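You operate a simulated robot arm through the tools that you are given. There is no shell and no other tool. Be economical: measure what you need, move in short steps, check, and stop when the job is done.

The job below is to be done with a simulated robot arm. You get a single attempt, and the scene is never put back.

## Task
Take the M3 tub from the top of the grey stand and put it on the plywood bench top. Turn the grey controller dial to 3. Put two of the corner brackets from the black bench top on the grey bench top. Fetch the step block and set it on the top of the feeder stand. Open the plywood bench drawer, take the black housing marked "A-63" from the green bench top and leave it inside and shut the drawer again. Take the grey housing labelled "B-12" from the green bench top and put it on the blue guard plate. The order is free. Set down upright: tub, step block.

The check looks at the end state, three seconds after you hand in, the way a careful person would. Anything else that was tipped, shoved, dropped, spilled or broken makes it a failure.

## Robot
A 6-joint arm with a two-finger gripper on a trunk, on a base that drives. Base frame: it is fixed to the floor where the robot stands at the start and does not move with it; the origin is under the middle of the robot, x ahead of it, y to its left, z up; the surface under the hand at the start is at about z = 0.6. Lengths are in m, angles in degrees, forces in N, time in s.
With the tool pointing down near the work surface it reaches from about 0.1 to 0.8 m from the robot's upright axis, wherever it stands. Its first joint turns from -166.0 to 166.0 degrees. Places, roughly: black housing [-1.75, -0.25, 0.75]; blue guard plate (15x11x1 cm) [-1.5, 0.8, 0.7]; corner bracket (4x4x3 cm) [0.6, 1, 0.8]; grey bench top [-1.5, 2.4, 0.7]; grey controller dial [0.6, -0.7, 0.9]; grey housing [-1.25, -0.25, 0.75]; plywood bench drawer [0.4, -0.6, 0.6]; plywood bench drawer inside [0.5, -0.6, 0.6]; plywood bench top [0.5, -1, 0.7]; step block [-3.25, 0, 0.75]; top of the feeder stand [-3.3, -1.4, 0.5]; tub [0.75, 0, 0.75]. Payload 2.45 kg.
The tool frame sits at the grasp point between the pads (the TCP): z along the fingers, y along the line on which they close. The tips reach 0.02 m beyond it. The gripper opens to 0.14 m. The gripper's body begins 0.168 m behind the TCP.
Orientation is told as [roll, pitch, yaw] about the base's x, y, z axes, in that order, counted from this pose: with the fingers straight down and closing along the base's y, the tool's x points along the base's -x, its y along +y and its z along -z.

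## Interface
- The arm moves only by the tool drive_tool. Its argument "series" is one flat list of numbers, 7 for each row, row after row: the gripper command, from -1 (fully open) to 1 (shut), values between in proportion, then the shift along the base's x, y, z in units of 20 mm (1.0 is 20 mm), then the turn, a rotation vector about the base's x, y, z in units of 8 degrees (1.0 is 8 degrees). In form: [claw, x, y, z, ax, ay, az, claw, x, y, z, ax, ay, az, ...]. A call has 1 to 10 rows; each row shifts and turns the commanded pose from where the row before left it. A call with a number of a shift or a turn outside -1 to 1 is refused whole. Each row takes 0.2 s and may step no farther than 0.05 m and 8.6 degrees from the row before; otherwise, or with a gripper value out of range, the whole call is refused. A pose out of reach is approached as far as the arm can. The call stops where the force on the tool passes 40 N (or 10 N more than at its start, if that is more) or the arm is blocked; 0.2 s more then pass. The fingers move at their own pace (about 0.045 m/s each) and stop on an object; they squeeze with about 33 N. The grip force told is the motor's: it shows also when the fingers shut on nothing. Time passes only in rows, and 0.2 s behind the last, so rows that do not move let the fingers close. It gives the time, the measured TCP pose, the force on the tool (base axes), the opening and the grip force at its end, in the units of the frame above (readings bear some noise), with the torque about the TCP (base axes, N m) and any sound that the robot's microphone picked up.
- Cameras (640 x 400 px; columns grow to the right, rows downward): "scene" is now at [0.049, 0.0999, 1.8219]; the picture's right is [-0.73, -0.69, 0.00], its down [-0.64, 0.68, -0.36] and it looks along [0.25, -0.26, -0.93] (base axes); focal length 214 px, centre (320, 200). "wrist" rides on the gripper at [0.078, 0.011, -0.209] in the tool frame; the picture's right is [-0.14, 0.99, 0.00], its down [-0.92, -0.13, -0.37] and it looks along [-0.37, -0.05, 0.93] (tool axes); focal length 280 px, centre (320, 200).
- get_image(camera): a new picture of that camera. No time passes.
- raise_lower(by): slides the trunk up (or, below 0, down) by that many m; the arm and the scene camera ride with it, the base frame stays. It gives what a move gives, with no picture.
- drive_base(legs): drives the robot by 1 to 6 legs, each [ahead, left, turn to the left] in m, m and degrees, along the robot's own axes; the way and the turn of a leg run together, so that a leg with both is an arc; at most 1.5 m and 180 degrees a leg. The arm and the cameras ride along, it lands a little off, and it stops where it bumps. It gives what a move gives.
- turn_head(pan, tilt): turns the head with the scene camera to pan (to the left, within 143 degrees either way) and tilt (down, from -29 to 69), counted from straight ahead of the robot. It gives what a move gives.
- measure_at(camera, pixels): for up to 12 pixels [column, row] of the newest picture of that camera ("zoom" is the newest enlarged one), the place [x, y, z] in the base frame of the surface seen there, good to about 0.003 m. No time passes.
- inspect(camera, box): a new picture of the part [left, top, right, bottom] of that camera's present view, enlarged. No time passes.
- hand_in(): hands the job in; it is judged then, once.

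Go step by step. Measure first, check grasps and placings, and put right what went wrong. The budget is 145 turns and 168 pictures, counting those below and the enlarged ones. Unless the task says otherwise, let go and move clear before handing in.

The tools are called after "Emit:" as name(argument=value, ...) on one line, values as JSON. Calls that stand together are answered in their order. drive_tool: Moves the arm, as the interface text tells. Its arguments: {"type":"object","properties":{"series":{"type":"array","items":{"type":"number"}}},"required":["series"]} The other tools are called the same way: raise_lower (by) slides the trunk up or down; drive_base (legs) drives the base; turn_head (pan, tilt) turns the head that bears the scene camera; get_image (camera) takes a picture; measure_at (camera, pixels) gives the place of the surface under pixels of a picture; inspect (camera, box) takes an enlarged picture of a part of a camera's view; hand_in () hands the job in.

At the start:

```text
clock: 0.0
ee_pos: [0.5546, 0.0299, 1.0234]
tcp_rot: [0.0, 0.0, -0.1]
wrist_force: [-0.8, 0.4, -0.1]
torque: [-0.01, 0.0, 0.01]
opening: 0.1398
finger_force: 0.0
trunk travel left (down, up): [-0.1, 0.13]
robot x, y, heading: [0.0024, -0.0031, -0.0]
head pan, tilt: [-46.5, 68.8]
```

scene: 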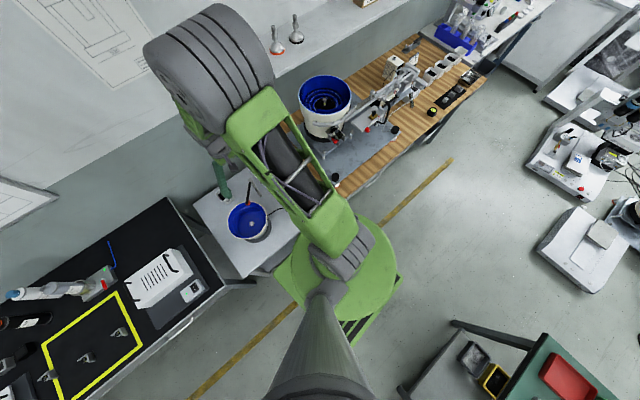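
wrist: 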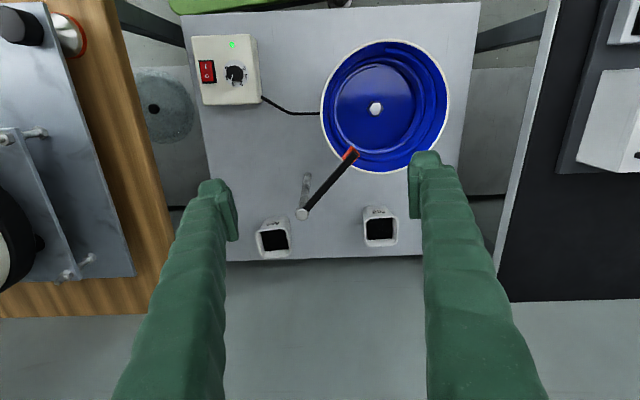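

The wrist view shows the grey stand with a bowl feeder, a controller box near (225,70), and two white tubs at (273,238) and (380,226). I'll enlarge the tubs and the controller dial to read them.

Emit:
inspect(camera="wrist", box=[240, 190, 420, 280])

Emit:
inspect(camera="wrist", box=[180, 25, 280, 115])

Emit:
measure_at(camera="wrist", pixels=[[260, 233], [290, 230], [275, 252], [366, 222], [395, 220], [380, 243], [380, 230], [275, 242], [233, 72], [320, 240], [245, 60], [206, 72]])

Emit:
turn_head(pan=-50, tilt=40)

Emit:
get_image(camera="scene")

```text
3.56 times, centred on (330, 235) of wrist
```

zoom: 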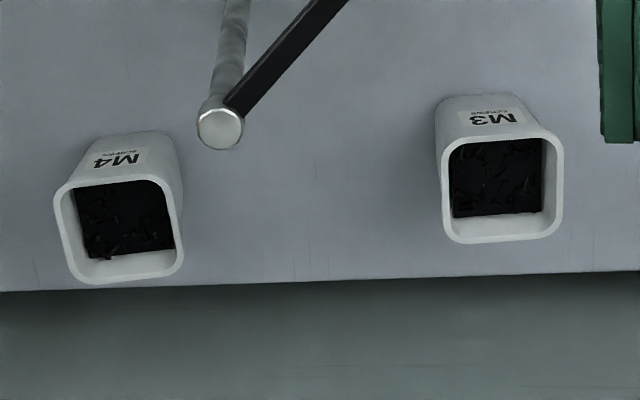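

```text
4.44 times, centred on (230, 70) of wrist
```

zoom: 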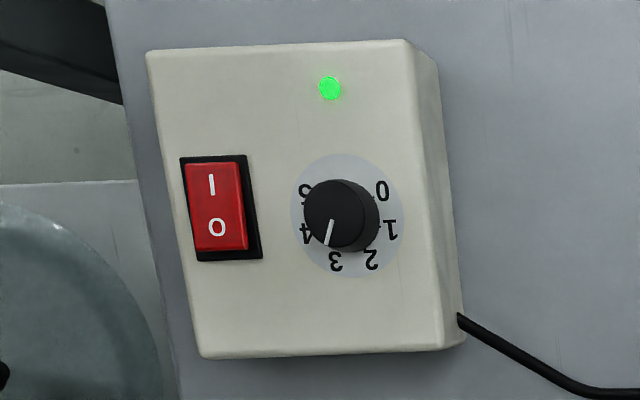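

```text
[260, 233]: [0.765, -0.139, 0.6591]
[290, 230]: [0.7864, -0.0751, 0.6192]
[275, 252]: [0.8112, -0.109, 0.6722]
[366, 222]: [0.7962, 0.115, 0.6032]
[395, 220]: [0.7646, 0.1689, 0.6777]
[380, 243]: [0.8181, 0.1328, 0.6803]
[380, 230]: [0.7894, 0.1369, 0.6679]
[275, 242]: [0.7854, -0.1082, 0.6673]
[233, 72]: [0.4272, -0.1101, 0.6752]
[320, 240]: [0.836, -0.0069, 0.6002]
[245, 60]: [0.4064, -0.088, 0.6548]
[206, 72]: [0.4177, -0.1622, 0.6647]
```

```text
clock: 0.9
ee_pos: [0.5539, 0.0298, 1.0239]
tcp_rot: [0.0, 0.1, -0.2]
wrist_force: [0.4, -0.5, 0.2]
torque: [0.0, 0.02, 0.01]
opening: 0.14
finger_force: 0.0
trunk travel left (down, up): [-0.1, 0.13]
robot x, y, heading: [0.0003, -0.0007, 0.0]
head pan, tilt: [-50.0, 40.0]
```

```text
163 pictures are left
```

scene: 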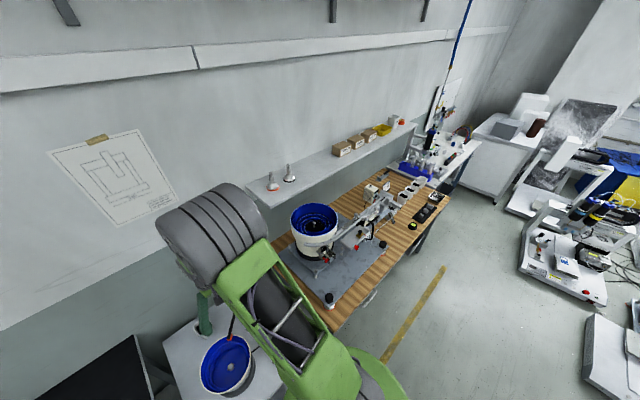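

The beige box's dial at (0.43,-0.11) isn't where the "grey controller" should be (0.6,-0.7,0.9), so that controller must be on the plywood bench. I'll enlarge the bench.

Emit:
inspect(camera="scene", box=[260, 160, 460, 320])

Emit:
measure_at(camera="scene", pixels=[[280, 245], [330, 315], [430, 185], [360, 210], [390, 260], [385, 200], [330, 300], [415, 225], [372, 295]])

```text
2.50 times, centred on (360, 240) of scene
```

zoom: 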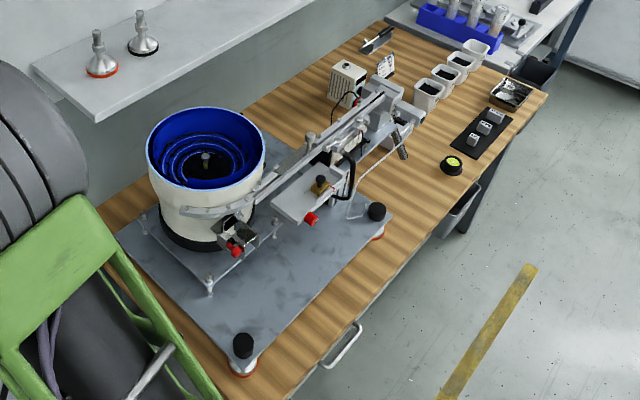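

```text
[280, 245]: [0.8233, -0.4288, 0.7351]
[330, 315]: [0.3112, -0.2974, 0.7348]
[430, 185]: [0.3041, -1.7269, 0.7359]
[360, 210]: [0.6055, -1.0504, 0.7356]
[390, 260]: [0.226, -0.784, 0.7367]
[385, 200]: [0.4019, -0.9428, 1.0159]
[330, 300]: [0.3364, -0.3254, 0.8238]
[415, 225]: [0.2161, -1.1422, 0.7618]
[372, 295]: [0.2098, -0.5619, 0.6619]
```

The bench top is at z 0.736, with a drawer handle near (0.21,-0.56,0.66). Before driving, I'll look around to the right rear and left for obstacles and the other benches.

Emit:
turn_head(pan=-140, tilt=40)

Emit:
get_image(camera="scene")

Emit:
turn_head(pan=140, tilt=40)

Emit:
get_image(camera="scene")

Emit:
turn_head(pan=50, tilt=50)

Emit:
get_image(camera="scene")

```text
clock: 2.6
ee_pos: [0.554, 0.0294, 1.0236]
tcp_rot: [-0.1, 0.0, 0.0]
wrist_force: [-1.0, -0.1, -0.2]
torque: [0.02, 0.02, -0.01]
opening: 0.1397
finger_force: 0.1
trunk travel left (down, up): [-0.1, 0.13]
robot x, y, heading: [0.0015, -0.0021, 0.0]
head pan, tilt: [-140.0, 40.0]
```

```text
161 pictures are left
```

scene: 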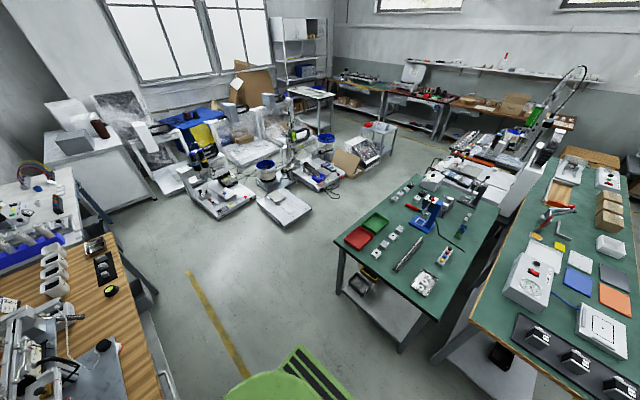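

```text
clock: 6.4
ee_pos: [0.5536, 0.0294, 1.022]
tcp_rot: [0.0, 0.0, 0.1]
wrist_force: [-0.7, -0.2, 0.0]
torque: [-0.04, -0.01, -0.01]
opening: 0.1402
finger_force: 0.1
trunk travel left (down, up): [-0.1, 0.13]
robot x, y, heading: [0.0022, -0.002, 0.0]
head pan, tilt: [140.0, 40.0]
```

```text
160 pictures are left
```

scene: 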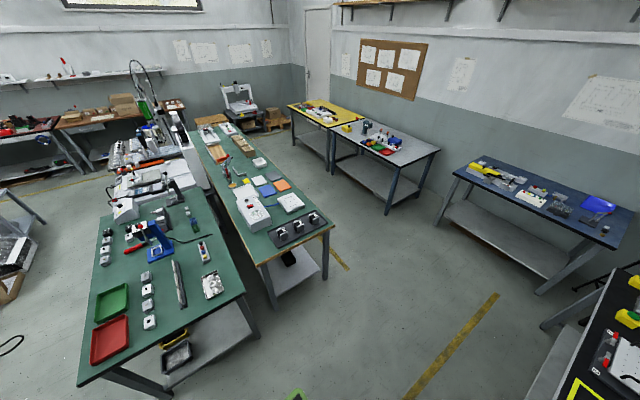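

```text
clock: 8.1
ee_pos: [0.555, 0.0303, 1.0227]
tcp_rot: [0.0, 0.0, 0.0]
wrist_force: [-0.7, -0.8, 0.2]
torque: [0.0, 0.03, 0.01]
opening: 0.1401
finger_force: 0.0
trunk travel left (down, up): [-0.1, 0.13]
robot x, y, heading: [-0.0, 0.003, -0.1]
head pan, tilt: [50.0, 50.0]
```

```text
159 pictures are left
```

scene: 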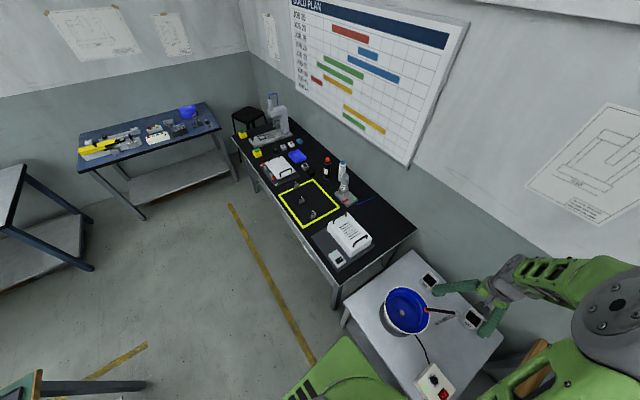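

The green benches are behind the robot, the black bench is to its left with a yellow-framed area, and the route between them is open floor. I'll measure the robot base's outline and the stand and bench edges in this view.

Emit:
measure_at(camera="scene", pixels=[[345, 340], [285, 398], [343, 313], [345, 280], [330, 283], [403, 370], [415, 230], [317, 213], [300, 190], [282, 190], [335, 202], [240, 140]])

Emit:
inspect(camera="scene", box=[230, 110, 410, 280])

Emit:
turn_head(pan=0, tilt=69)

Emit:
get_image(camera="scene")

```text
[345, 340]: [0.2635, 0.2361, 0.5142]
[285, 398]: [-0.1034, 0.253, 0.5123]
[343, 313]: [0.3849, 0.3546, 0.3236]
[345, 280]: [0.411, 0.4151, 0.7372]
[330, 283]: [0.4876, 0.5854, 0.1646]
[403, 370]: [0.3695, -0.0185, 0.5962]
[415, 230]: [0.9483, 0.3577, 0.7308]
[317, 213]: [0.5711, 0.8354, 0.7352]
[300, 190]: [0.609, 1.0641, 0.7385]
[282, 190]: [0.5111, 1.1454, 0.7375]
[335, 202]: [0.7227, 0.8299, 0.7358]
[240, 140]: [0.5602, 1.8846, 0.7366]
```

```text
2.35 times, centred on (320, 195) of scene
```

zoom: 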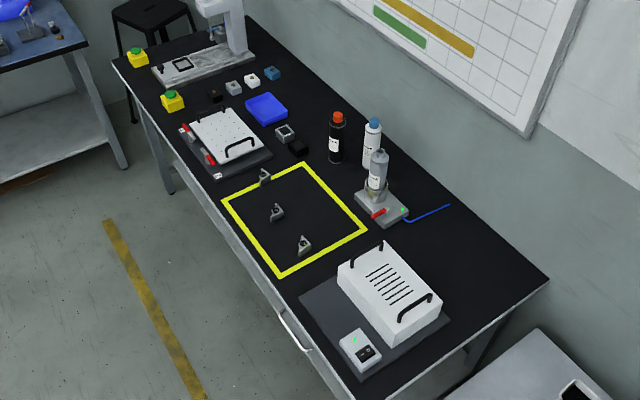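

```text
clock: 9.3
ee_pos: [0.5545, 0.0296, 1.024]
tcp_rot: [-0.1, 0.0, 0.0]
wrist_force: [-0.3, 1.2, 0.0]
torque: [0.01, 0.03, 0.02]
opening: 0.1399
finger_force: 0.1
trunk travel left (down, up): [-0.1, 0.13]
robot x, y, heading: [0.0015, -0.0023, -0.1]
head pan, tilt: [0.0, 68.8]
```

```text
157 pictures are left
```

scene: 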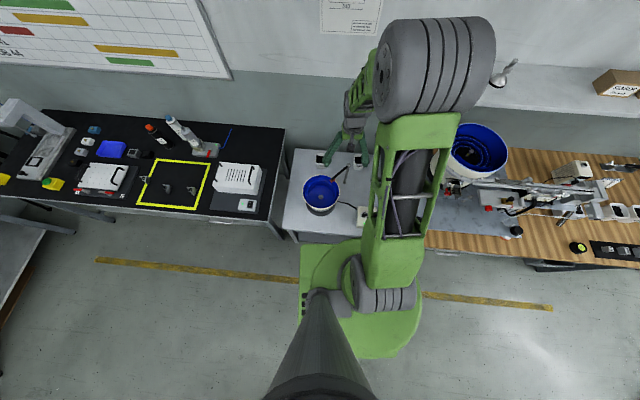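

The base deck reaches x≈0.27, y≈±0.24. Next I'll measure the front edges of the stand and both benches to see how close I can get.

Emit:
measure_at(camera="scene", pixels=[[284, 228], [346, 234], [290, 234], [446, 248], [520, 262], [270, 216], [310, 252], [362, 350], [420, 320], [305, 320], [455, 252]])

Emit:
inspect(camera="scene", box=[260, 140, 470, 370])

```text
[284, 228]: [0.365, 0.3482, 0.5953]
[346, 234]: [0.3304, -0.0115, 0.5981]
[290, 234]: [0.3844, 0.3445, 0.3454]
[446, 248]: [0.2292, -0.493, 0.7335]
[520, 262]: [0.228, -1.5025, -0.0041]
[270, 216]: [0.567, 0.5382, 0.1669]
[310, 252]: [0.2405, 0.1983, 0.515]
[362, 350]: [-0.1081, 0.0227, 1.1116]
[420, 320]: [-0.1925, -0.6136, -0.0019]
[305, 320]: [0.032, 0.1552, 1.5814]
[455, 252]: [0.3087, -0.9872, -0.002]
```

```text
1.74 times, centred on (365, 255) of scene
```

zoom: 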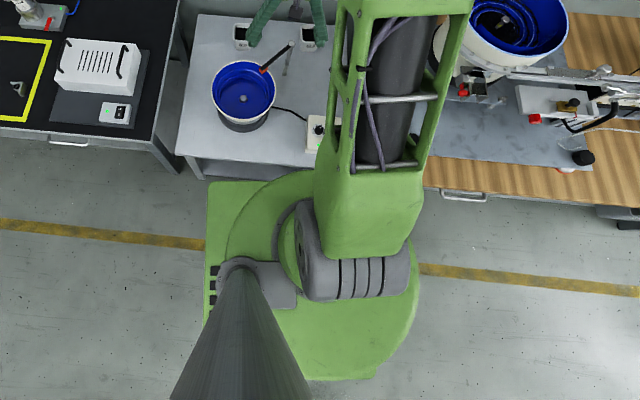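

There is about 0.07 m of free space ahead. I'll shift 0.03 ahead and 0.13 left so the M3 tub is in reach, then look again with the wrist camera.

Emit:
drive_base(legs=[[0.03, 0.13, 0]])

Emit:
drive_tool(series=[-1, 1, 0, -1, 0, 0, 0, -1, 1, 0, -1, 0, 0, 0, -1, 1, 0, -1, 0, 0, 0, -1, 1, 0, -1, 0, 0, 0, -1, 1, 0, -1, 0, 0, 0, -1, 0, 0, -1, 0, 0, 0, -1, 0, 0, -1, 0, 0, 0])

Emit:
get_image(camera="wrist")

```text
clock: 11.1
ee_pos: [0.5829, 0.1596, 1.0227]
tcp_rot: [0.0, 0.0, -0.1]
wrist_force: [0.3, -1.0, 0.0]
torque: [-0.06, -0.03, 0.05]
opening: 0.1399
finger_force: 0.0
trunk travel left (down, up): [-0.1, 0.13]
robot x, y, heading: [0.0297, 0.1299, -0.2]
head pan, tilt: [0.0, 68.8]
```

```text
clock: 12.7
ee_pos: [0.6828, 0.1601, 0.883]
tcp_rot: [-0.1, 0.0, 0.0]
wrist_force: [0.1, 0.3, 0.2]
torque: [0.0, -0.01, 0.01]
opening: 0.1401
finger_force: 0.0
trunk travel left (down, up): [-0.1, 0.13]
robot x, y, heading: [0.0297, 0.1341, -0.3]
head pan, tilt: [0.0, 68.8]
```

```text
155 pictures are left
```

wrist: 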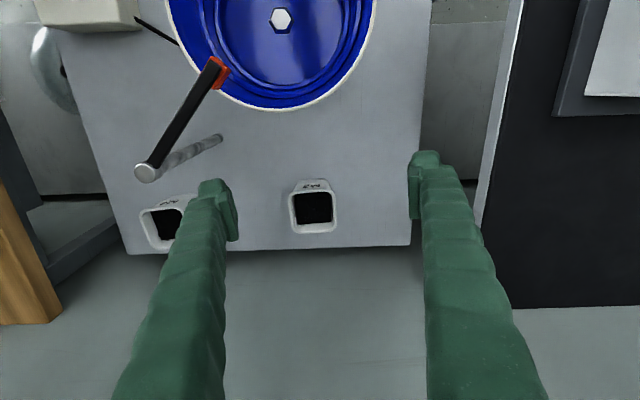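

Emit:
measure_at(camera="wrist", pixels=[[291, 208], [336, 208], [292, 193], [312, 192], [333, 192], [293, 232], [315, 231], [337, 231], [314, 183], [315, 200], [314, 220], [145, 170]])

Emit:
inspect(camera="wrist", box=[270, 165, 360, 245])

```text
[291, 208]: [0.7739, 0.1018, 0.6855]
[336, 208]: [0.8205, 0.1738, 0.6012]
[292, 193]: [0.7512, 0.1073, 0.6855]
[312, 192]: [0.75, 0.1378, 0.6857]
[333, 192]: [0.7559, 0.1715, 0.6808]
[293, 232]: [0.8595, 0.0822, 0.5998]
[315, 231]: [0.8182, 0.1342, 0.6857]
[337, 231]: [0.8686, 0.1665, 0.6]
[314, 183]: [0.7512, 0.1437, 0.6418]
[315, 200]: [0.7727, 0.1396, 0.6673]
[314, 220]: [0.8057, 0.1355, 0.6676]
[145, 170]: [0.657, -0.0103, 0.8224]
```

```text
5.00 times, centred on (315, 205) of wrist
```

zoom: 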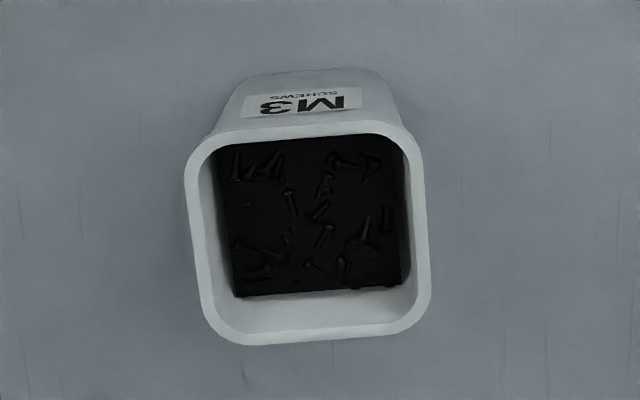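

M3 tub rim spans x 0.748–0.822, y 0.102–0.172, top z 0.686, and is nearly square to the base axes. I'll move over (0.784,0.137) and descend to z≈0.645.

Emit:
drive_tool(series=[-1, 1, -0.25, 0, 0, 0, 0, -1, 1, -0.25, 0, 0, 0, 0, -1, 1, -0.25, 0, 0, 0, 0, -1, 1, -0.25, -0.5, 0, 0, 0, -1, 1, -0.15, -1, 0, 0, 0, -1, 0.05, 0, -1, 0, 0, 0, -1, 0, 0, -1, 0, 0, 0, -1, 0, 0, -1, 0, 0, 0, -1, 0, 0, -1, 0, 0, 0])

Emit:
drive_tool(series=[-1, 0, 0, -1, 0, 0, 0, -1, 0, 0, -1, 0, 0, 0, -1, 0, 0, -1, 0, 0, 0, -1, 0, 0, -1, 0, 0, 0, -1, 0, 0, -1, 0, 0, 0, -1, 0, 0, -1, 0, 0, 0])

Emit:
get_image(camera="wrist")

```text
clock: 14.7
ee_pos: [0.7848, 0.1365, 0.774]
tcp_rot: [0.0, -0.1, 0.0]
wrist_force: [0.3, -0.7, -0.4]
torque: [0.01, 0.02, 0.0]
opening: 0.1398
finger_force: 0.1
trunk travel left (down, up): [-0.1, 0.13]
robot x, y, heading: [0.0282, 0.1277, 0.2]
head pan, tilt: [0.0, 68.8]
```

```text
clock: 16.1
ee_pos: [0.7829, 0.1364, 0.6507]
tcp_rot: [0.1, 0.0, -0.1]
wrist_force: [0.5, 0.0, -0.3]
torque: [-0.04, 0.0, -0.02]
opening: 0.1397
finger_force: 0.1
trunk travel left (down, up): [-0.1, 0.13]
robot x, y, heading: [0.0267, 0.1307, 0.1]
head pan, tilt: [0.0, 68.8]
```

```text
153 pictures are left
```

wrist: 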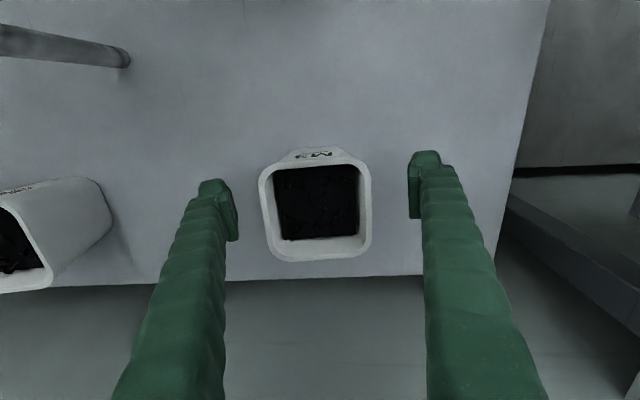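

The fingers straddle the tub evenly, so I'll close and lift.

Emit:
drive_tool(series=[1, 0, 0, 0, 0, 0, 0, 1, 0, 0, 0, 0, 0, 0, 1, 0, 0, 0, 0, 0, 0, 1, 0, 0, 0, 0, 0, 0, 1, 0, 0, 0, 0, 0, 0, 1, 0, 0, 0, 0, 0, 0, 1, 0, 0, 0, 0, 0, 0])

Emit:
drive_tool(series=[1, 0, 0, 0.5, 0, 0, 0, 1, 0, 0, 1, 0, 0, 0, 1, 0, 0, 1, 0, 0, 0, 1, 0, 0, 1, 0, 0, 0, 1, 0, 0, 1, 0, 0, 0, 1, 0, 0, 1, 0, 0, 0, 1, 0, 0, 1, 0, 0, 0, 1, 0, 0, 1, 0, 0, 0])

Emit:
get_image(camera="wrist")

```text
clock: 17.7
ee_pos: [0.7841, 0.1362, 0.6528]
tcp_rot: [0.0, 0.0, 0.1]
wrist_force: [0.8, -1.4, 1.7]
torque: [0.03, 0.04, -0.1]
opening: 0.0725
finger_force: 32.6
trunk travel left (down, up): [-0.1, 0.13]
robot x, y, heading: [0.0299, 0.1315, 0.1]
head pan, tilt: [0.0, 68.8]
```

```text
clock: 19.5
ee_pos: [0.7847, 0.1374, 0.8031]
tcp_rot: [0.0, 0.2, 0.0]
wrist_force: [-0.5, 0.7, -6.8]
torque: [0.01, -0.05, 0.0]
opening: 0.0725
finger_force: 33.3
trunk travel left (down, up): [-0.1, 0.13]
robot x, y, heading: [0.0302, 0.1313, -0.1]
head pan, tilt: [0.0, 68.8]
```

```text
152 pictures are left
```

wrist: 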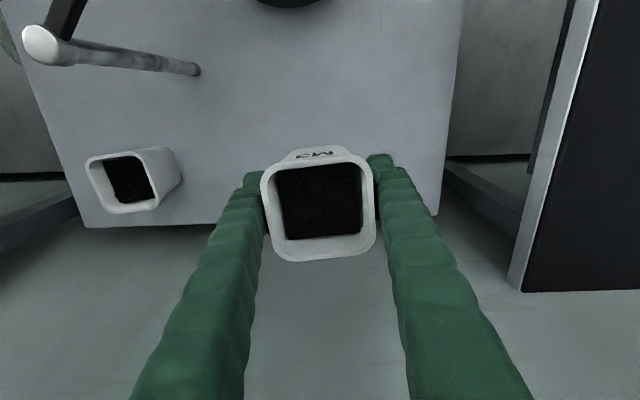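

The tub is held (opening 0.0725, grip 33 N). I'll lift it higher, retract over the stand, then back off and drive right to face the plywood bench.

Emit:
drive_tool(series=[1, 0, 0, 1, 0, 0, 0, 1, 0, 0, 1, 0, 0, 0, 1, 0, 0, 1, 0, 0, 0, 1, 0, 0, 1, 0, 0, 0, 1, 0, 0, 1, 0, 0, 0, 1, 0, 0, 1, 0, 0, 0, 1, -1, 0, 1, 0, 0, 0, 1, -1, 0, 1, 0, 0, 0, 1, -1, 0, 1, 0, 0, 0, 1, -1, 0, 1, 0, 0, 0])

Emit:
drive_tool(series=[1, -1, 0, 0, 0, 0, 0, 1, -1, 0, 0, 0, 0, 0, 1, -1, 0, 0, 0, 0, 0, 1, -1, 0, 0, 0, 0, 0, 1, -1, 0, 0, 0, 0, 0, 1, -1, 0, 0, 0, 0, 0, 1, -1, 0, 0, 0, 0, 0, 1, -1, 0, 0, 0, 0, 0, 1, -1, 0, 0, 0, 0, 0, 1, -1, 0, 0, 0, 0, 0])

Emit:
drive_base(legs=[[-0.4, 0, 0], [0, -0.9, 0]])

Emit:
turn_head(pan=0, tilt=50)

Emit:
get_image(camera="scene")

```text
clock: 21.7
ee_pos: [0.703, 0.139, 1.0023]
tcp_rot: [0.1, 0.0, 0.0]
wrist_force: [-0.5, 0.1, -6.5]
torque: [0.02, -0.04, 0.01]
opening: 0.073
finger_force: 33.0
trunk travel left (down, up): [-0.1, 0.13]
robot x, y, heading: [0.0254, 0.1317, 0.3]
head pan, tilt: [0.0, 68.8]
```

```text
clock: 23.9
ee_pos: [0.5042, 0.1385, 1.0032]
tcp_rot: [0.1, 0.0, 0.1]
wrist_force: [-0.7, 0.0, -5.6]
torque: [0.0, 0.0, -0.02]
opening: 0.0726
finger_force: 33.1
trunk travel left (down, up): [-0.1, 0.13]
robot x, y, heading: [0.0347, 0.1307, -0.1]
head pan, tilt: [0.0, 68.8]
```

```text
clock: 34.3
ee_pos: [0.1134, -0.7701, 1.0032]
tcp_rot: [-0.1, 0.1, 0.0]
wrist_force: [-0.5, -0.8, -6.5]
torque: [0.03, -0.01, 0.0]
opening: 0.0726
finger_force: 33.2
trunk travel left (down, up): [-0.1, 0.13]
robot x, y, heading: [-0.3653, -0.7798, 0.3]
head pan, tilt: [0.0, 68.8]
```

```text
clock: 35.1
ee_pos: [0.1122, -0.7708, 1.004]
tcp_rot: [0.0, 0.0, 0.2]
wrist_force: [-0.4, 1.4, -5.9]
torque: [0.01, 0.0, -0.02]
opening: 0.0725
finger_force: 32.9
trunk travel left (down, up): [-0.1, 0.13]
robot x, y, heading: [-0.3621, -0.7767, 0.3]
head pan, tilt: [0.0, 50.0]
```

```text
151 pictures are left
```

scene: 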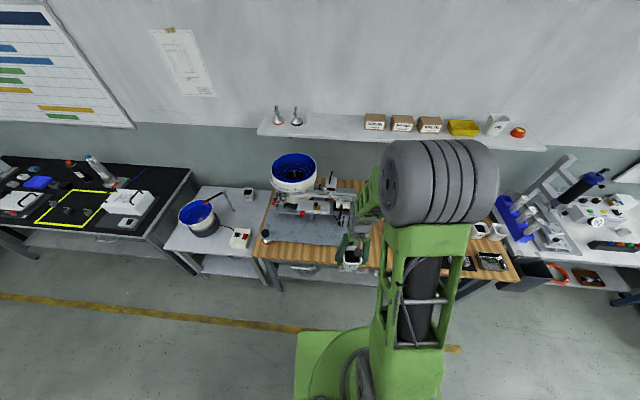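

Emit:
inspect(camera="scene", box=[240, 140, 400, 300])

Emit:
get_image(camera="wrist")

```text
2.50 times, centred on (320, 220) of scene
```

zoom: 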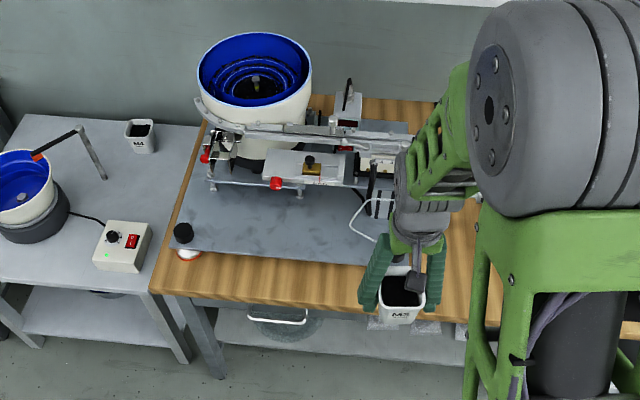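

```text
149 pictures are left
```

wrist: 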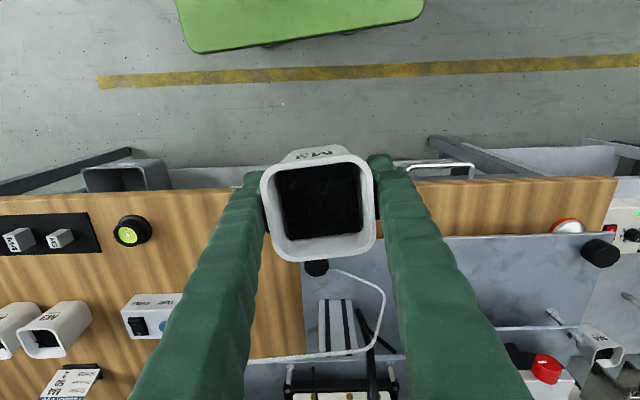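

There is a free strip of plywood at about (220,230) in the wrist view, between the round yellow indicator and the feeder plate. I'll measure its limits and the small control box at (150,315).

Emit:
measure_at(camera="wrist", pixels=[[165, 195], [165, 230], [190, 260], [150, 230], [132, 213], [300, 268], [305, 240], [165, 318], [140, 326], [460, 167], [150, 300], [235, 340]])

Emit:
inspect(camera="wrist", box=[0, 200, 260, 400])

```text
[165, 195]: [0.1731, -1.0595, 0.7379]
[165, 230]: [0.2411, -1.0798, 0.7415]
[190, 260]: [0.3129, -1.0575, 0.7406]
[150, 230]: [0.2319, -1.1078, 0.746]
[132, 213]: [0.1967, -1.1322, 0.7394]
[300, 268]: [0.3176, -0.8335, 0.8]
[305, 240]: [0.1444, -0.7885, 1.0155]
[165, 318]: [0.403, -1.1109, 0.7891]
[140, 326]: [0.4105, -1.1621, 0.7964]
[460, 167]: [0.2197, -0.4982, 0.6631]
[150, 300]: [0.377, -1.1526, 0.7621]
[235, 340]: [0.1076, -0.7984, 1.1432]
```

```text
2.00 times, centred on (130, 300) of wrist
```

zoom: 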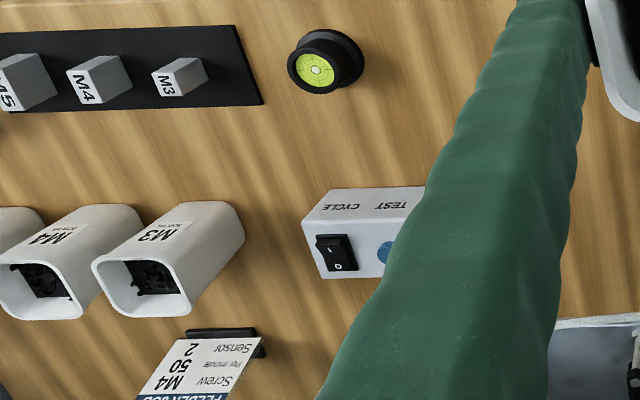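

The boxed switch there is just a test cycle button. I'll put the tub at about (0.27,-0.97) on bare plywood, moving over at height first.

Emit:
drive_tool(series=[1, 0.8, -1, 0, 0, 0, 0, 1, 0.8, -1, 0, 0, 0, 0, 1, 0.8, -1, 0, 0, 0, 0, 1, 0.8, -1, 0, 0, 0, 0, 1, 0.8, -1, 0, 0, 0, 0, 1, 0.8, -1, 0, 0, 0, 0, 1, 0.8, -1, 0, 0, 0, 0, 1, 0.8, -1, 0, 0, 0, 0, 1, 0.8, -1, 0, 0, 0, 0, 1, 0.7, -1, 0, 0, 0, 0])

Emit:
get_image(camera="wrist")

```text
clock: 37.3
ee_pos: [0.266, -0.9693, 1.0023]
tcp_rot: [0.1, 0.5, 0.2]
wrist_force: [-16.2, 1.7, -10.4]
torque: [-0.04, -0.21, 0.13]
opening: 0.0726
finger_force: 32.9
trunk travel left (down, up): [-0.1, 0.13]
robot x, y, heading: [-0.3668, -0.7814, 0.1]
head pan, tilt: [0.0, 50.0]
```

```text
147 pictures are left
```

wrist: 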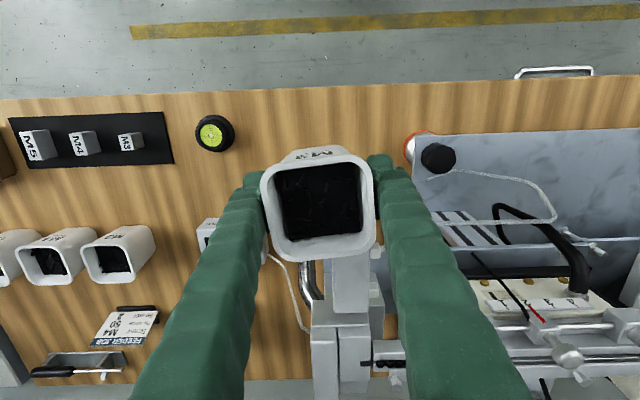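

A -16 N force along x means something ahead is being touched, probably the feeder outlet column at (345,300). I'll back off at once and measure there.

Emit:
drive_tool(series=[1, -1, 0, 0, 0, 0, 0, 1, -1, 0, 0, 0, 0, 0, 1, -1, 0, 0, 0, 0, 0])

Emit:
get_image(camera="wrist")

Emit:
measure_at(camera="wrist", pixels=[[345, 300], [350, 240], [330, 340], [440, 150], [310, 280], [205, 230], [430, 330], [280, 270], [245, 100], [370, 330], [390, 110], [590, 330]])

Emit:
get_image(camera="scene")

```text
clock: 38.1
ee_pos: [0.2098, -0.971, 1.0027]
tcp_rot: [0.1, 0.0, 0.1]
wrist_force: [0.6, -0.8, -6.3]
torque: [0.0, 0.01, -0.01]
opening: 0.0726
finger_force: 33.0
trunk travel left (down, up): [-0.1, 0.13]
robot x, y, heading: [-0.3675, -0.778, 0.2]
head pan, tilt: [0.0, 50.0]
```

```text
146 pictures are left
```

wrist: 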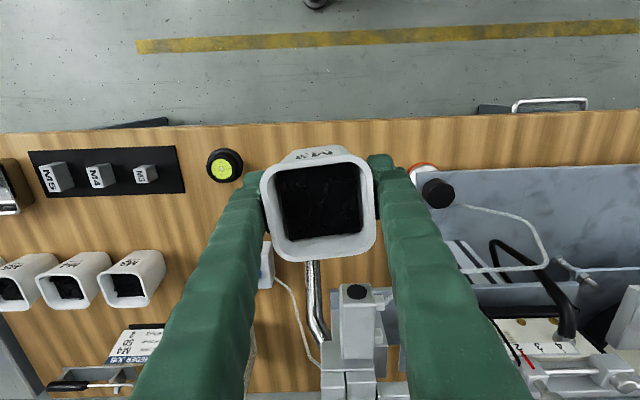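

```text
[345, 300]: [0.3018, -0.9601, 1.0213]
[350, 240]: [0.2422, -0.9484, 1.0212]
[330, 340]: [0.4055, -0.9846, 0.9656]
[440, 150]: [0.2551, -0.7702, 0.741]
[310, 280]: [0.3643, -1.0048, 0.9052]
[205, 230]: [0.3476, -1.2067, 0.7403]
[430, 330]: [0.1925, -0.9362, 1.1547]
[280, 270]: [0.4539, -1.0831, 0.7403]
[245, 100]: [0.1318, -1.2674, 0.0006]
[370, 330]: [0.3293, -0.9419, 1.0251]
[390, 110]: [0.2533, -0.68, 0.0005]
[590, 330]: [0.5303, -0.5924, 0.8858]
```

```text
145 pictures are left
```

scene: 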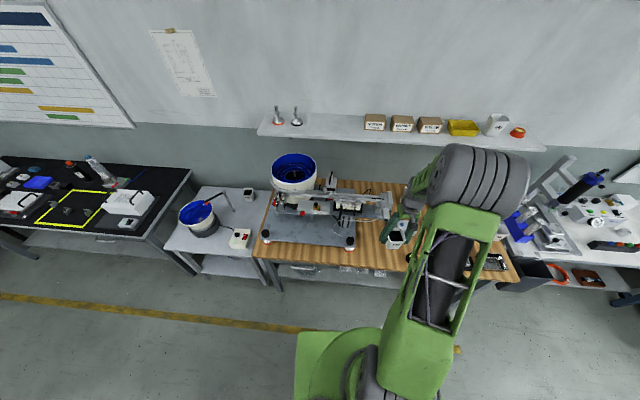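

The outlet column's front face is at x≈0.29, y≈-0.96, reaching z 1.02, and the tub had touched it. I'll set the tub down in front of it at (0.23,-1.0), which is clear of the column and the indicator.

Emit:
drive_tool(series=[1, 0.4, -0.7, 0, 0, 0, 0, 1, 0.4, -0.7, 0, 0, 0, 0, 1, 0, 0, -1, 0, 0, 0, 1, 0, 0, -1, 0, 0, 0, 1, 0, 0, -1, 0, 0, 0, 1, 0, 0, -1, 0, 0, 0, 1, 0, 0, -1, 0, 0, 0, 1, 0, 0, -1, 0, 0, 0])

Emit:
get_image(camera="wrist")

```text
clock: 39.9
ee_pos: [0.2277, -0.9983, 0.883]
tcp_rot: [0.1, 0.0, 0.2]
wrist_force: [0.0, 0.1, -6.7]
torque: [0.01, 0.02, 0.02]
opening: 0.0725
finger_force: 33.1
trunk travel left (down, up): [-0.1, 0.13]
robot x, y, heading: [-0.3667, -0.7792, -0.0]
head pan, tilt: [0.0, 50.0]
```

```text
144 pictures are left
```

wrist: 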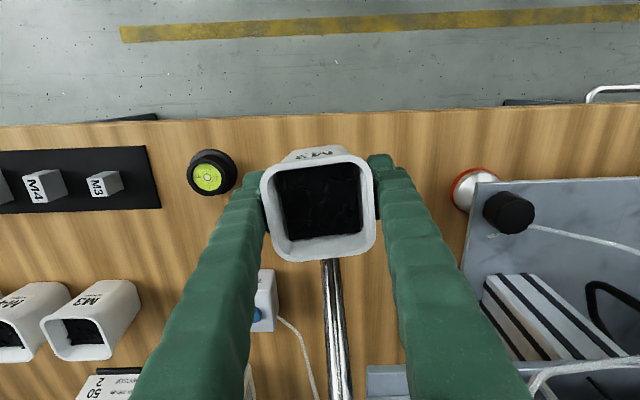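

The path is clear beneath. I'll lower to the bench and finish with small steps until contact.

Emit:
drive_tool(series=[1, 0, 0, -1, 0, 0, 0, 1, 0, 0, -1, 0, 0, 0, 1, 0, 0, -1, 0, 0, 0, 1, 0, 0, -1, 0, 0, 0, 1, 0, 0, -0.3, 0, 0, 0, 1, 0, 0, -0.2, 0, 0, 0, 1, 0, 0, -0.15, 0, 0, 0])

Emit:
get_image(camera="wrist")

```text
clock: 41.5
ee_pos: [0.2276, -0.9972, 0.7927]
tcp_rot: [0.0, -0.1, 0.1]
wrist_force: [-2.7, 2.7, 17.2]
torque: [0.32, 0.36, 0.03]
opening: 0.0726
finger_force: 33.2
trunk travel left (down, up): [-0.1, 0.13]
robot x, y, heading: [-0.3626, -0.7803, 0.3]
head pan, tilt: [0.0, 50.0]
```

```text
143 pictures are left
```

wrist: 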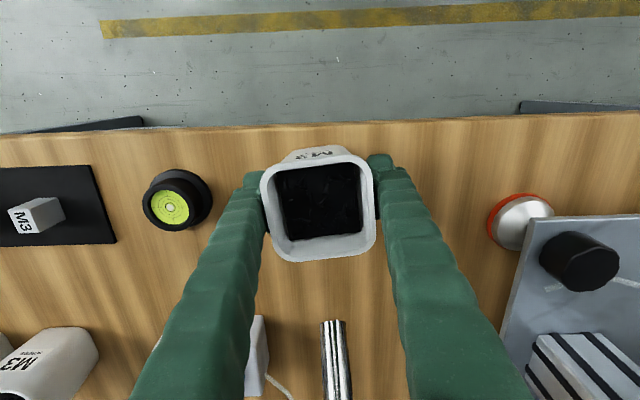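

The tub is on the bench (17 N up). I'll open partway and lift straight up.

Emit:
drive_tool(series=[-0.3, 0, 0, 0.1, 0, 0, 0, -0.3, 0, 0, 0, 0, 0, 0, -0.3, 0, 0, 0.5, 0, 0, 0, -0.3, 0, 0, 1, 0, 0, 0, -0.3, 0, 0, 1, 0, 0, 0, -0.3, 0, 0, 1, 0, 0, 0, -0.3, 0, 0, 1, 0, 0, 0, -0.3, 0, 0, 1, 0, 0, 0, -0.3, -0.5, 0, 1, 0, 0, 0, -0.3, -0.5, 0, 1, 0, 0, 0])

Emit:
drive_tool(series=[-0.3, -1, 0, 1, 0, 0, 0, -0.3, -1, 0, 1, 0, 0, 0, -0.3, -1, 0.5, 1, 0, 0, 0, -0.3, -1, 1, 1, 0, 0, 0, 0, 0, 1, 1, 0, 0, 0, 0, 0, 1, 1, 0, 0, 0, 0, 0, 1, 0, 0, 0, 0, 0, 0, 1, 0, 0, 0, 0, 0, 0, 1, 0, 0, 0, 0, 0, 0, 1, 0, 0, 0, 0])

Emit:
get_image(camera="wrist")

Emit:
get_image(camera="scene")

```text
clock: 43.7
ee_pos: [0.2048, -0.9968, 0.9426]
tcp_rot: [0.0, 0.0, 0.2]
wrist_force: [-0.7, -0.7, 0.5]
torque: [0.05, -0.02, 0.01]
opening: 0.091
finger_force: 0.1
trunk travel left (down, up): [-0.1, 0.13]
robot x, y, heading: [-0.3608, -0.7802, 0.1]
head pan, tilt: [0.0, 50.0]
```

```text
clock: 45.9
ee_pos: [0.1247, -0.8491, 1.0608]
tcp_rot: [0.0, 0.0, 0.1]
wrist_force: [0.8, 0.1, 0.6]
torque: [-0.02, 0.01, 0.02]
opening: 0.0699
finger_force: 0.1
trunk travel left (down, up): [-0.1, 0.13]
robot x, y, heading: [-0.3644, -0.7799, -0.1]
head pan, tilt: [0.0, 50.0]
```

```text
142 pictures are left
```

wrist: 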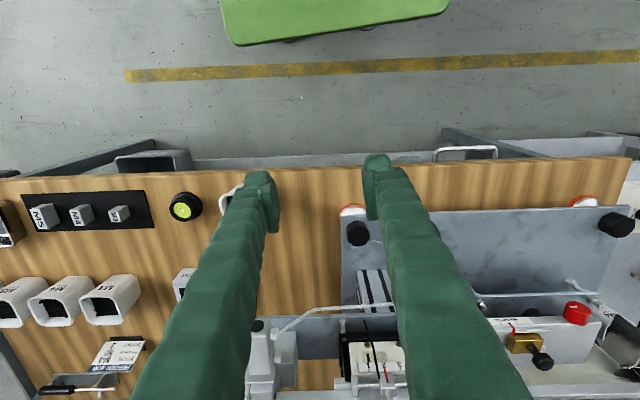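

```text
141 pictures are left
```

scene: 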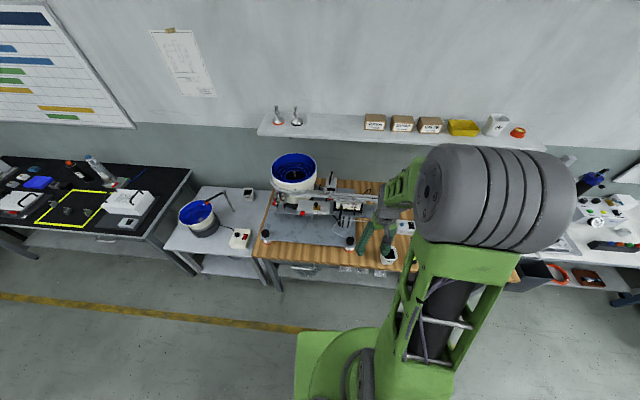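

The tub stands on the plywood. Now I'll find the controller dial by sliding the hand along so the wrist camera sees the feeder's middle.

Emit:
drive_tool(series=[0, 0, 1, 1, 0, 0, 0, 0, 0, 1, 1, 0, 0, 0, 0, 0, 1, 1, 0, 0, 0, 0, 0, 1, 1, 0, 0, 0, 0, 0, 1, 1, 0, 0, 0, 0, 0, 1, 0, 0, 0, 0, 0, 0, 1, 0, 0, 0, 0, 0, 0.5, 1, 0, 0, 0, 0, 0, 0.5, 1, 0, 0, 0, 0, 0, 0.5, 1, 0, 0, 0, 0])

Emit:
get_image(camera="wrist")

Emit:
inspect(camera="scene", box=[220, 140, 440, 280])

```text
clock: 48.1
ee_pos: [0.1572, -0.6481, 1.1616]
tcp_rot: [0.0, 0.1, 0.0]
wrist_force: [0.4, 0.0, 0.0]
torque: [0.0, -0.02, 0.03]
opening: 0.07
finger_force: 0.0
trunk travel left (down, up): [-0.1, 0.13]
robot x, y, heading: [-0.3629, -0.7768, 0.2]
head pan, tilt: [0.0, 50.0]
```

```text
140 pictures are left
```

wrist: 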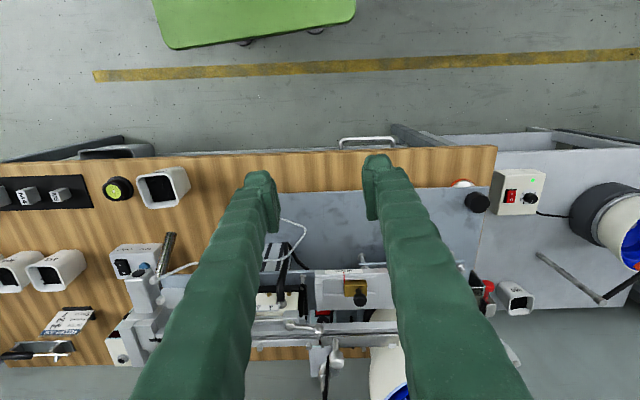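

```text
2.86 times, centred on (330, 210) of scene
```

zoom: 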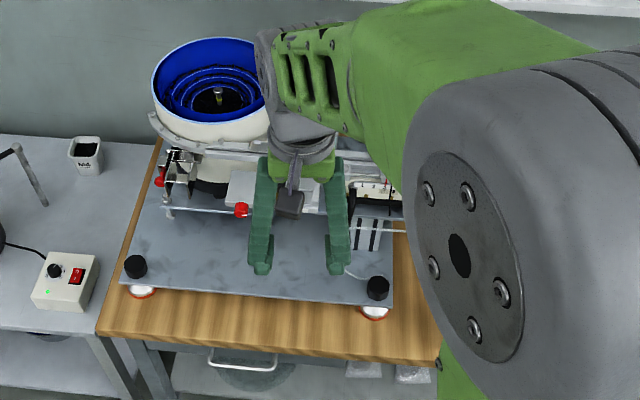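

Emit:
inspect(camera="wrist", box=[90, 230, 210, 380])

Emit:
inspect(camera="wrist", box=[230, 210, 400, 380])

Emit:
measure_at(camera="wrist", pixels=[[121, 360], [118, 338], [355, 290], [270, 300], [330, 290], [520, 190], [364, 302]])

```text
2.67 times, centred on (150, 305) of wrist
```

zoom: 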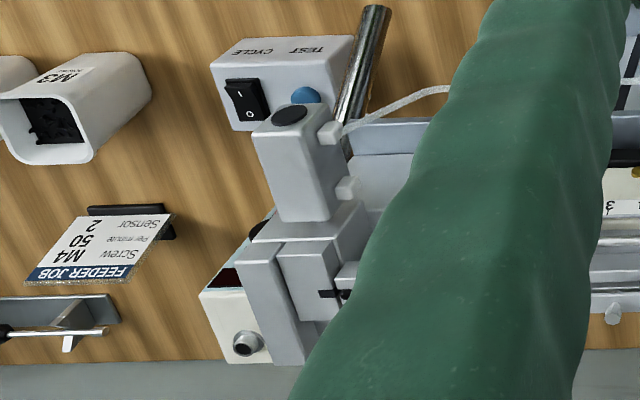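

```text
2.35 times, centred on (315, 295) of wrist
```

zoom: 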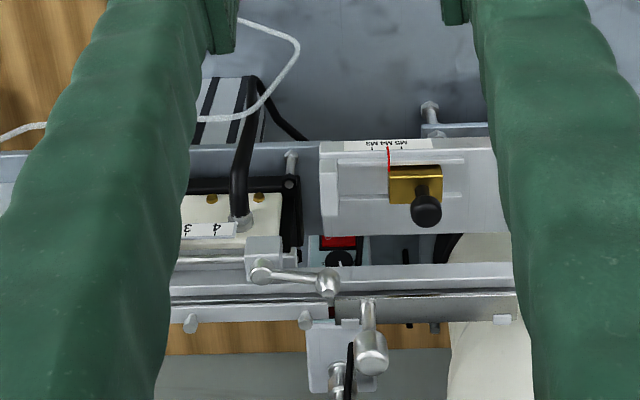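

```text
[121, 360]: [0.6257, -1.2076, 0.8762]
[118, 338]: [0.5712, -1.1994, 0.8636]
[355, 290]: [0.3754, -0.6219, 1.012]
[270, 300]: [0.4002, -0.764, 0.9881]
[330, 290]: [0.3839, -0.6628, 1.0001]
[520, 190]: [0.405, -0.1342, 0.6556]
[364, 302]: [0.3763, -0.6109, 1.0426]
```

A panel with a red rocker and a dial is visible beneath and behind the rail, near wrist (323,318). I'll raise up and move forward over the feeder for a clear view of it.

Emit:
measure_at(camera="wrist", pixels=[[323, 320], [322, 312], [330, 313], [318, 318], [375, 320]])

Emit:
raise_lower(by=0.13)

Emit:
drive_tool(series=[0, 1, -0.4, 0, 0, 0, 0, 0, 1, -0.4, 0, 0, 0, 0, 0, 1, -0.4, 0, 0, 0, 0, 0, 1, -0.4, 0, 0, 0, 0, 0, 1, -0.4, 0, 0, 0, 0, 0, 1, -0.4, 0, 0, 0, 0, 0, 1, -0.4, 0, 0, 0, 0, 0, 1, 0, 0, 0, 0, 0, 0, 1, 0, 0, 0, 0, 0, 0, 1, 0, 0, 0, 0, 0])

Emit:
get_image(camera="wrist")

```text
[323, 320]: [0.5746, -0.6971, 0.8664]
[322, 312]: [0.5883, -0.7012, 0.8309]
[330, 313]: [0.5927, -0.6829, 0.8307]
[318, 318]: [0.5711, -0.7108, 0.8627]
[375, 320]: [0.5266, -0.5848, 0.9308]
```

```text
clock: 49.7
ee_pos: [0.156, -0.6479, 1.2905]
tcp_rot: [0.0, 0.1, 0.1]
wrist_force: [-0.1, -0.1, 0.2]
torque: [0.0, 0.0, 0.0]
opening: 0.0701
finger_force: 0.1
trunk travel left (down, up): [-0.23, 0.0]
robot x, y, heading: [-0.3658, -0.7785, 0.3]
head pan, tilt: [0.0, 50.0]
```

```text
clock: 51.9
ee_pos: [0.3568, -0.7048, 1.2911]
tcp_rot: [0.0, 0.2, 0.1]
wrist_force: [-0.3, 0.7, -0.2]
torque: [0.0, 0.03, 0.01]
opening: 0.0699
finger_force: 0.1
trunk travel left (down, up): [-0.23, 0.0]
robot x, y, heading: [-0.3613, -0.7768, -0.2]
head pan, tilt: [0.0, 50.0]
```

```text
136 pictures are left
```

wrist: 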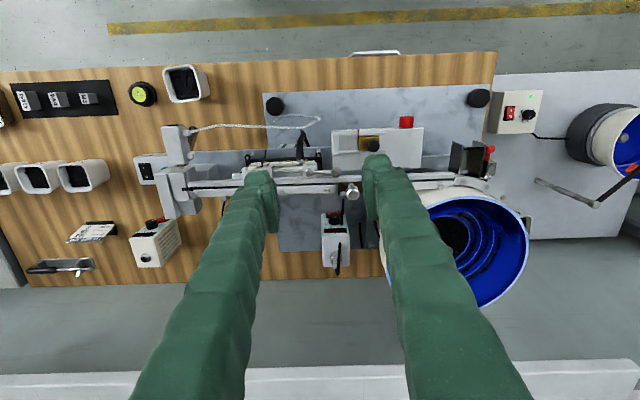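

Emit:
inspect(camera="wrist", box=[290, 180, 380, 290])

Emit:
measure_at(camera="wrist", pixels=[[333, 220], [337, 235], [326, 215], [345, 215], [323, 262], [350, 262], [350, 192], [300, 188], [336, 230], [340, 272], [335, 183], [333, 214]])

Emit:
inspect(camera="wrist", box=[110, 180, 210, 290])

```text
3.64 times, centred on (335, 235) of wrist
```

zoom: 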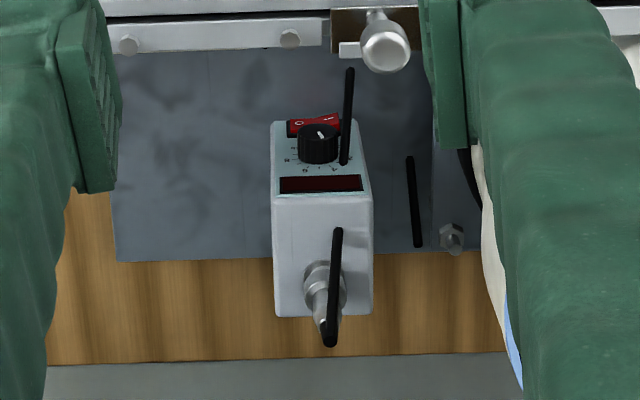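

```text
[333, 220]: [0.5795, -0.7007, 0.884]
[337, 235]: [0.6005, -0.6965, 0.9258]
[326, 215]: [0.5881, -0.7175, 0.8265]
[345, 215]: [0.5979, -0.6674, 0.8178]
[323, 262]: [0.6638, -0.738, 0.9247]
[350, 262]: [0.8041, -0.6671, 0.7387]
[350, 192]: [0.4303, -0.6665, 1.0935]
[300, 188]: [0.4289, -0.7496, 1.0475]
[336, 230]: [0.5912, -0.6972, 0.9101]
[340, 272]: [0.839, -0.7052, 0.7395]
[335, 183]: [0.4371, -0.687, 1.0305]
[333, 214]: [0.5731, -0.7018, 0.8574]
```

```text
3.64 times, centred on (160, 235) of wrist
```

zoom: 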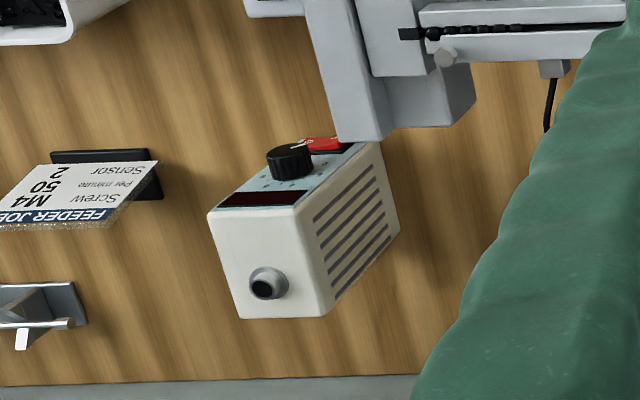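

The grey controller is at about (0.59,-0.70,0.88), with its dial face turned toward the robot behind the rail; a separate beige one sits at (0.6,-1.2). I'll enlarge the grey dial tightly.

Emit:
inspect(camera="wrist", box=[315, 205, 355, 240])

Emit:
turn_head(pan=12, tilt=45)

Emit:
inspect(camera="scene", box=[220, 120, 420, 270])

```text
11.43 times, centred on (335, 222) of wrist
```

zoom: 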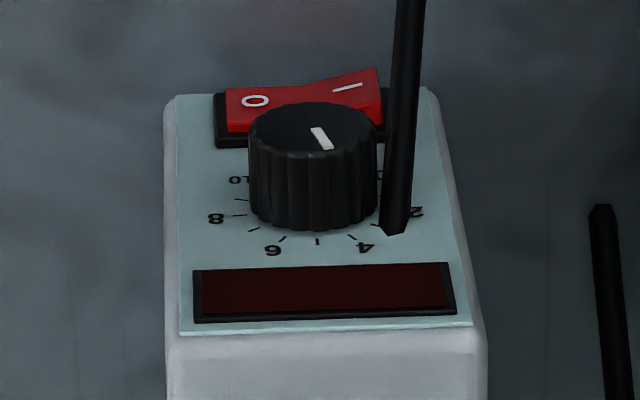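

```text
clock: 52.6
ee_pos: [0.3581, -0.7048, 1.2917]
tcp_rot: [0.1, -0.1, 0.2]
wrist_force: [0.0, 0.4, 0.4]
torque: [-0.02, -0.03, 0.02]
opening: 0.0697
finger_force: 0.0
trunk travel left (down, up): [-0.23, 0.0]
robot x, y, heading: [-0.3655, -0.7782, 0.1]
head pan, tilt: [12.0, 45.0]
```

```text
2.67 times, centred on (320, 195) of scene
```

zoom: 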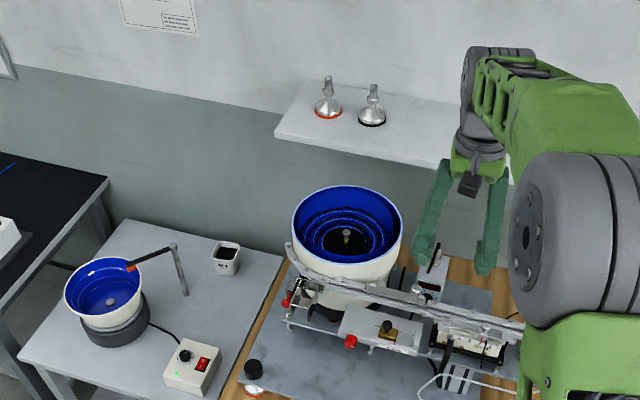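

The dial reads 0–10 with about 27° per step, and the pointer sits at roughly 4, so it needs about a 27–30° counter-clockwise turn as seen from the front. I'll measure the panel plane and knob to get the axis.

Emit:
inspect(camera="wrist", box=[315, 205, 355, 240])

Emit:
measure_at(camera="zoom", pixels=[[190, 110], [195, 250], [190, 325], [460, 325], [430, 180], [425, 240], [313, 132], [270, 130], [355, 125], [313, 150], [313, 215], [320, 300]])

```text
11.43 times, centred on (335, 222) of wrist
```

zoom: 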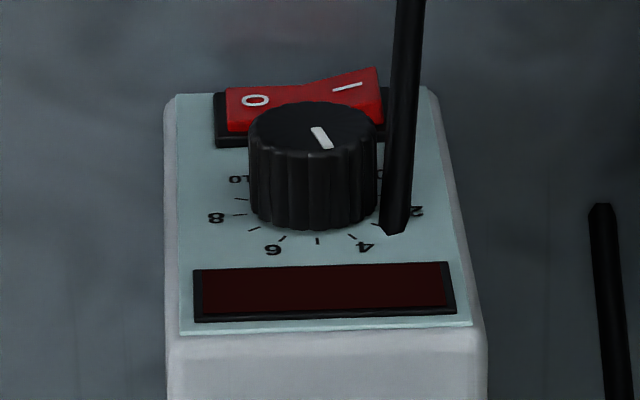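

```text
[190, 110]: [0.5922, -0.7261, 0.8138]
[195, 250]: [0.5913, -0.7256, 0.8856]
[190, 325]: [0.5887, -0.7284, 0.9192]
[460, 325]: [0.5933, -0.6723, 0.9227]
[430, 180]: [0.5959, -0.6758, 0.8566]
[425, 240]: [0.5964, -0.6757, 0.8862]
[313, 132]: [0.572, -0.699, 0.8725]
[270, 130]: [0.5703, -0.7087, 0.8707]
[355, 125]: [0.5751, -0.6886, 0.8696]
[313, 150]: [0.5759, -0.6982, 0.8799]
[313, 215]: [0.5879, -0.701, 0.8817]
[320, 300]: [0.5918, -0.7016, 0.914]
```

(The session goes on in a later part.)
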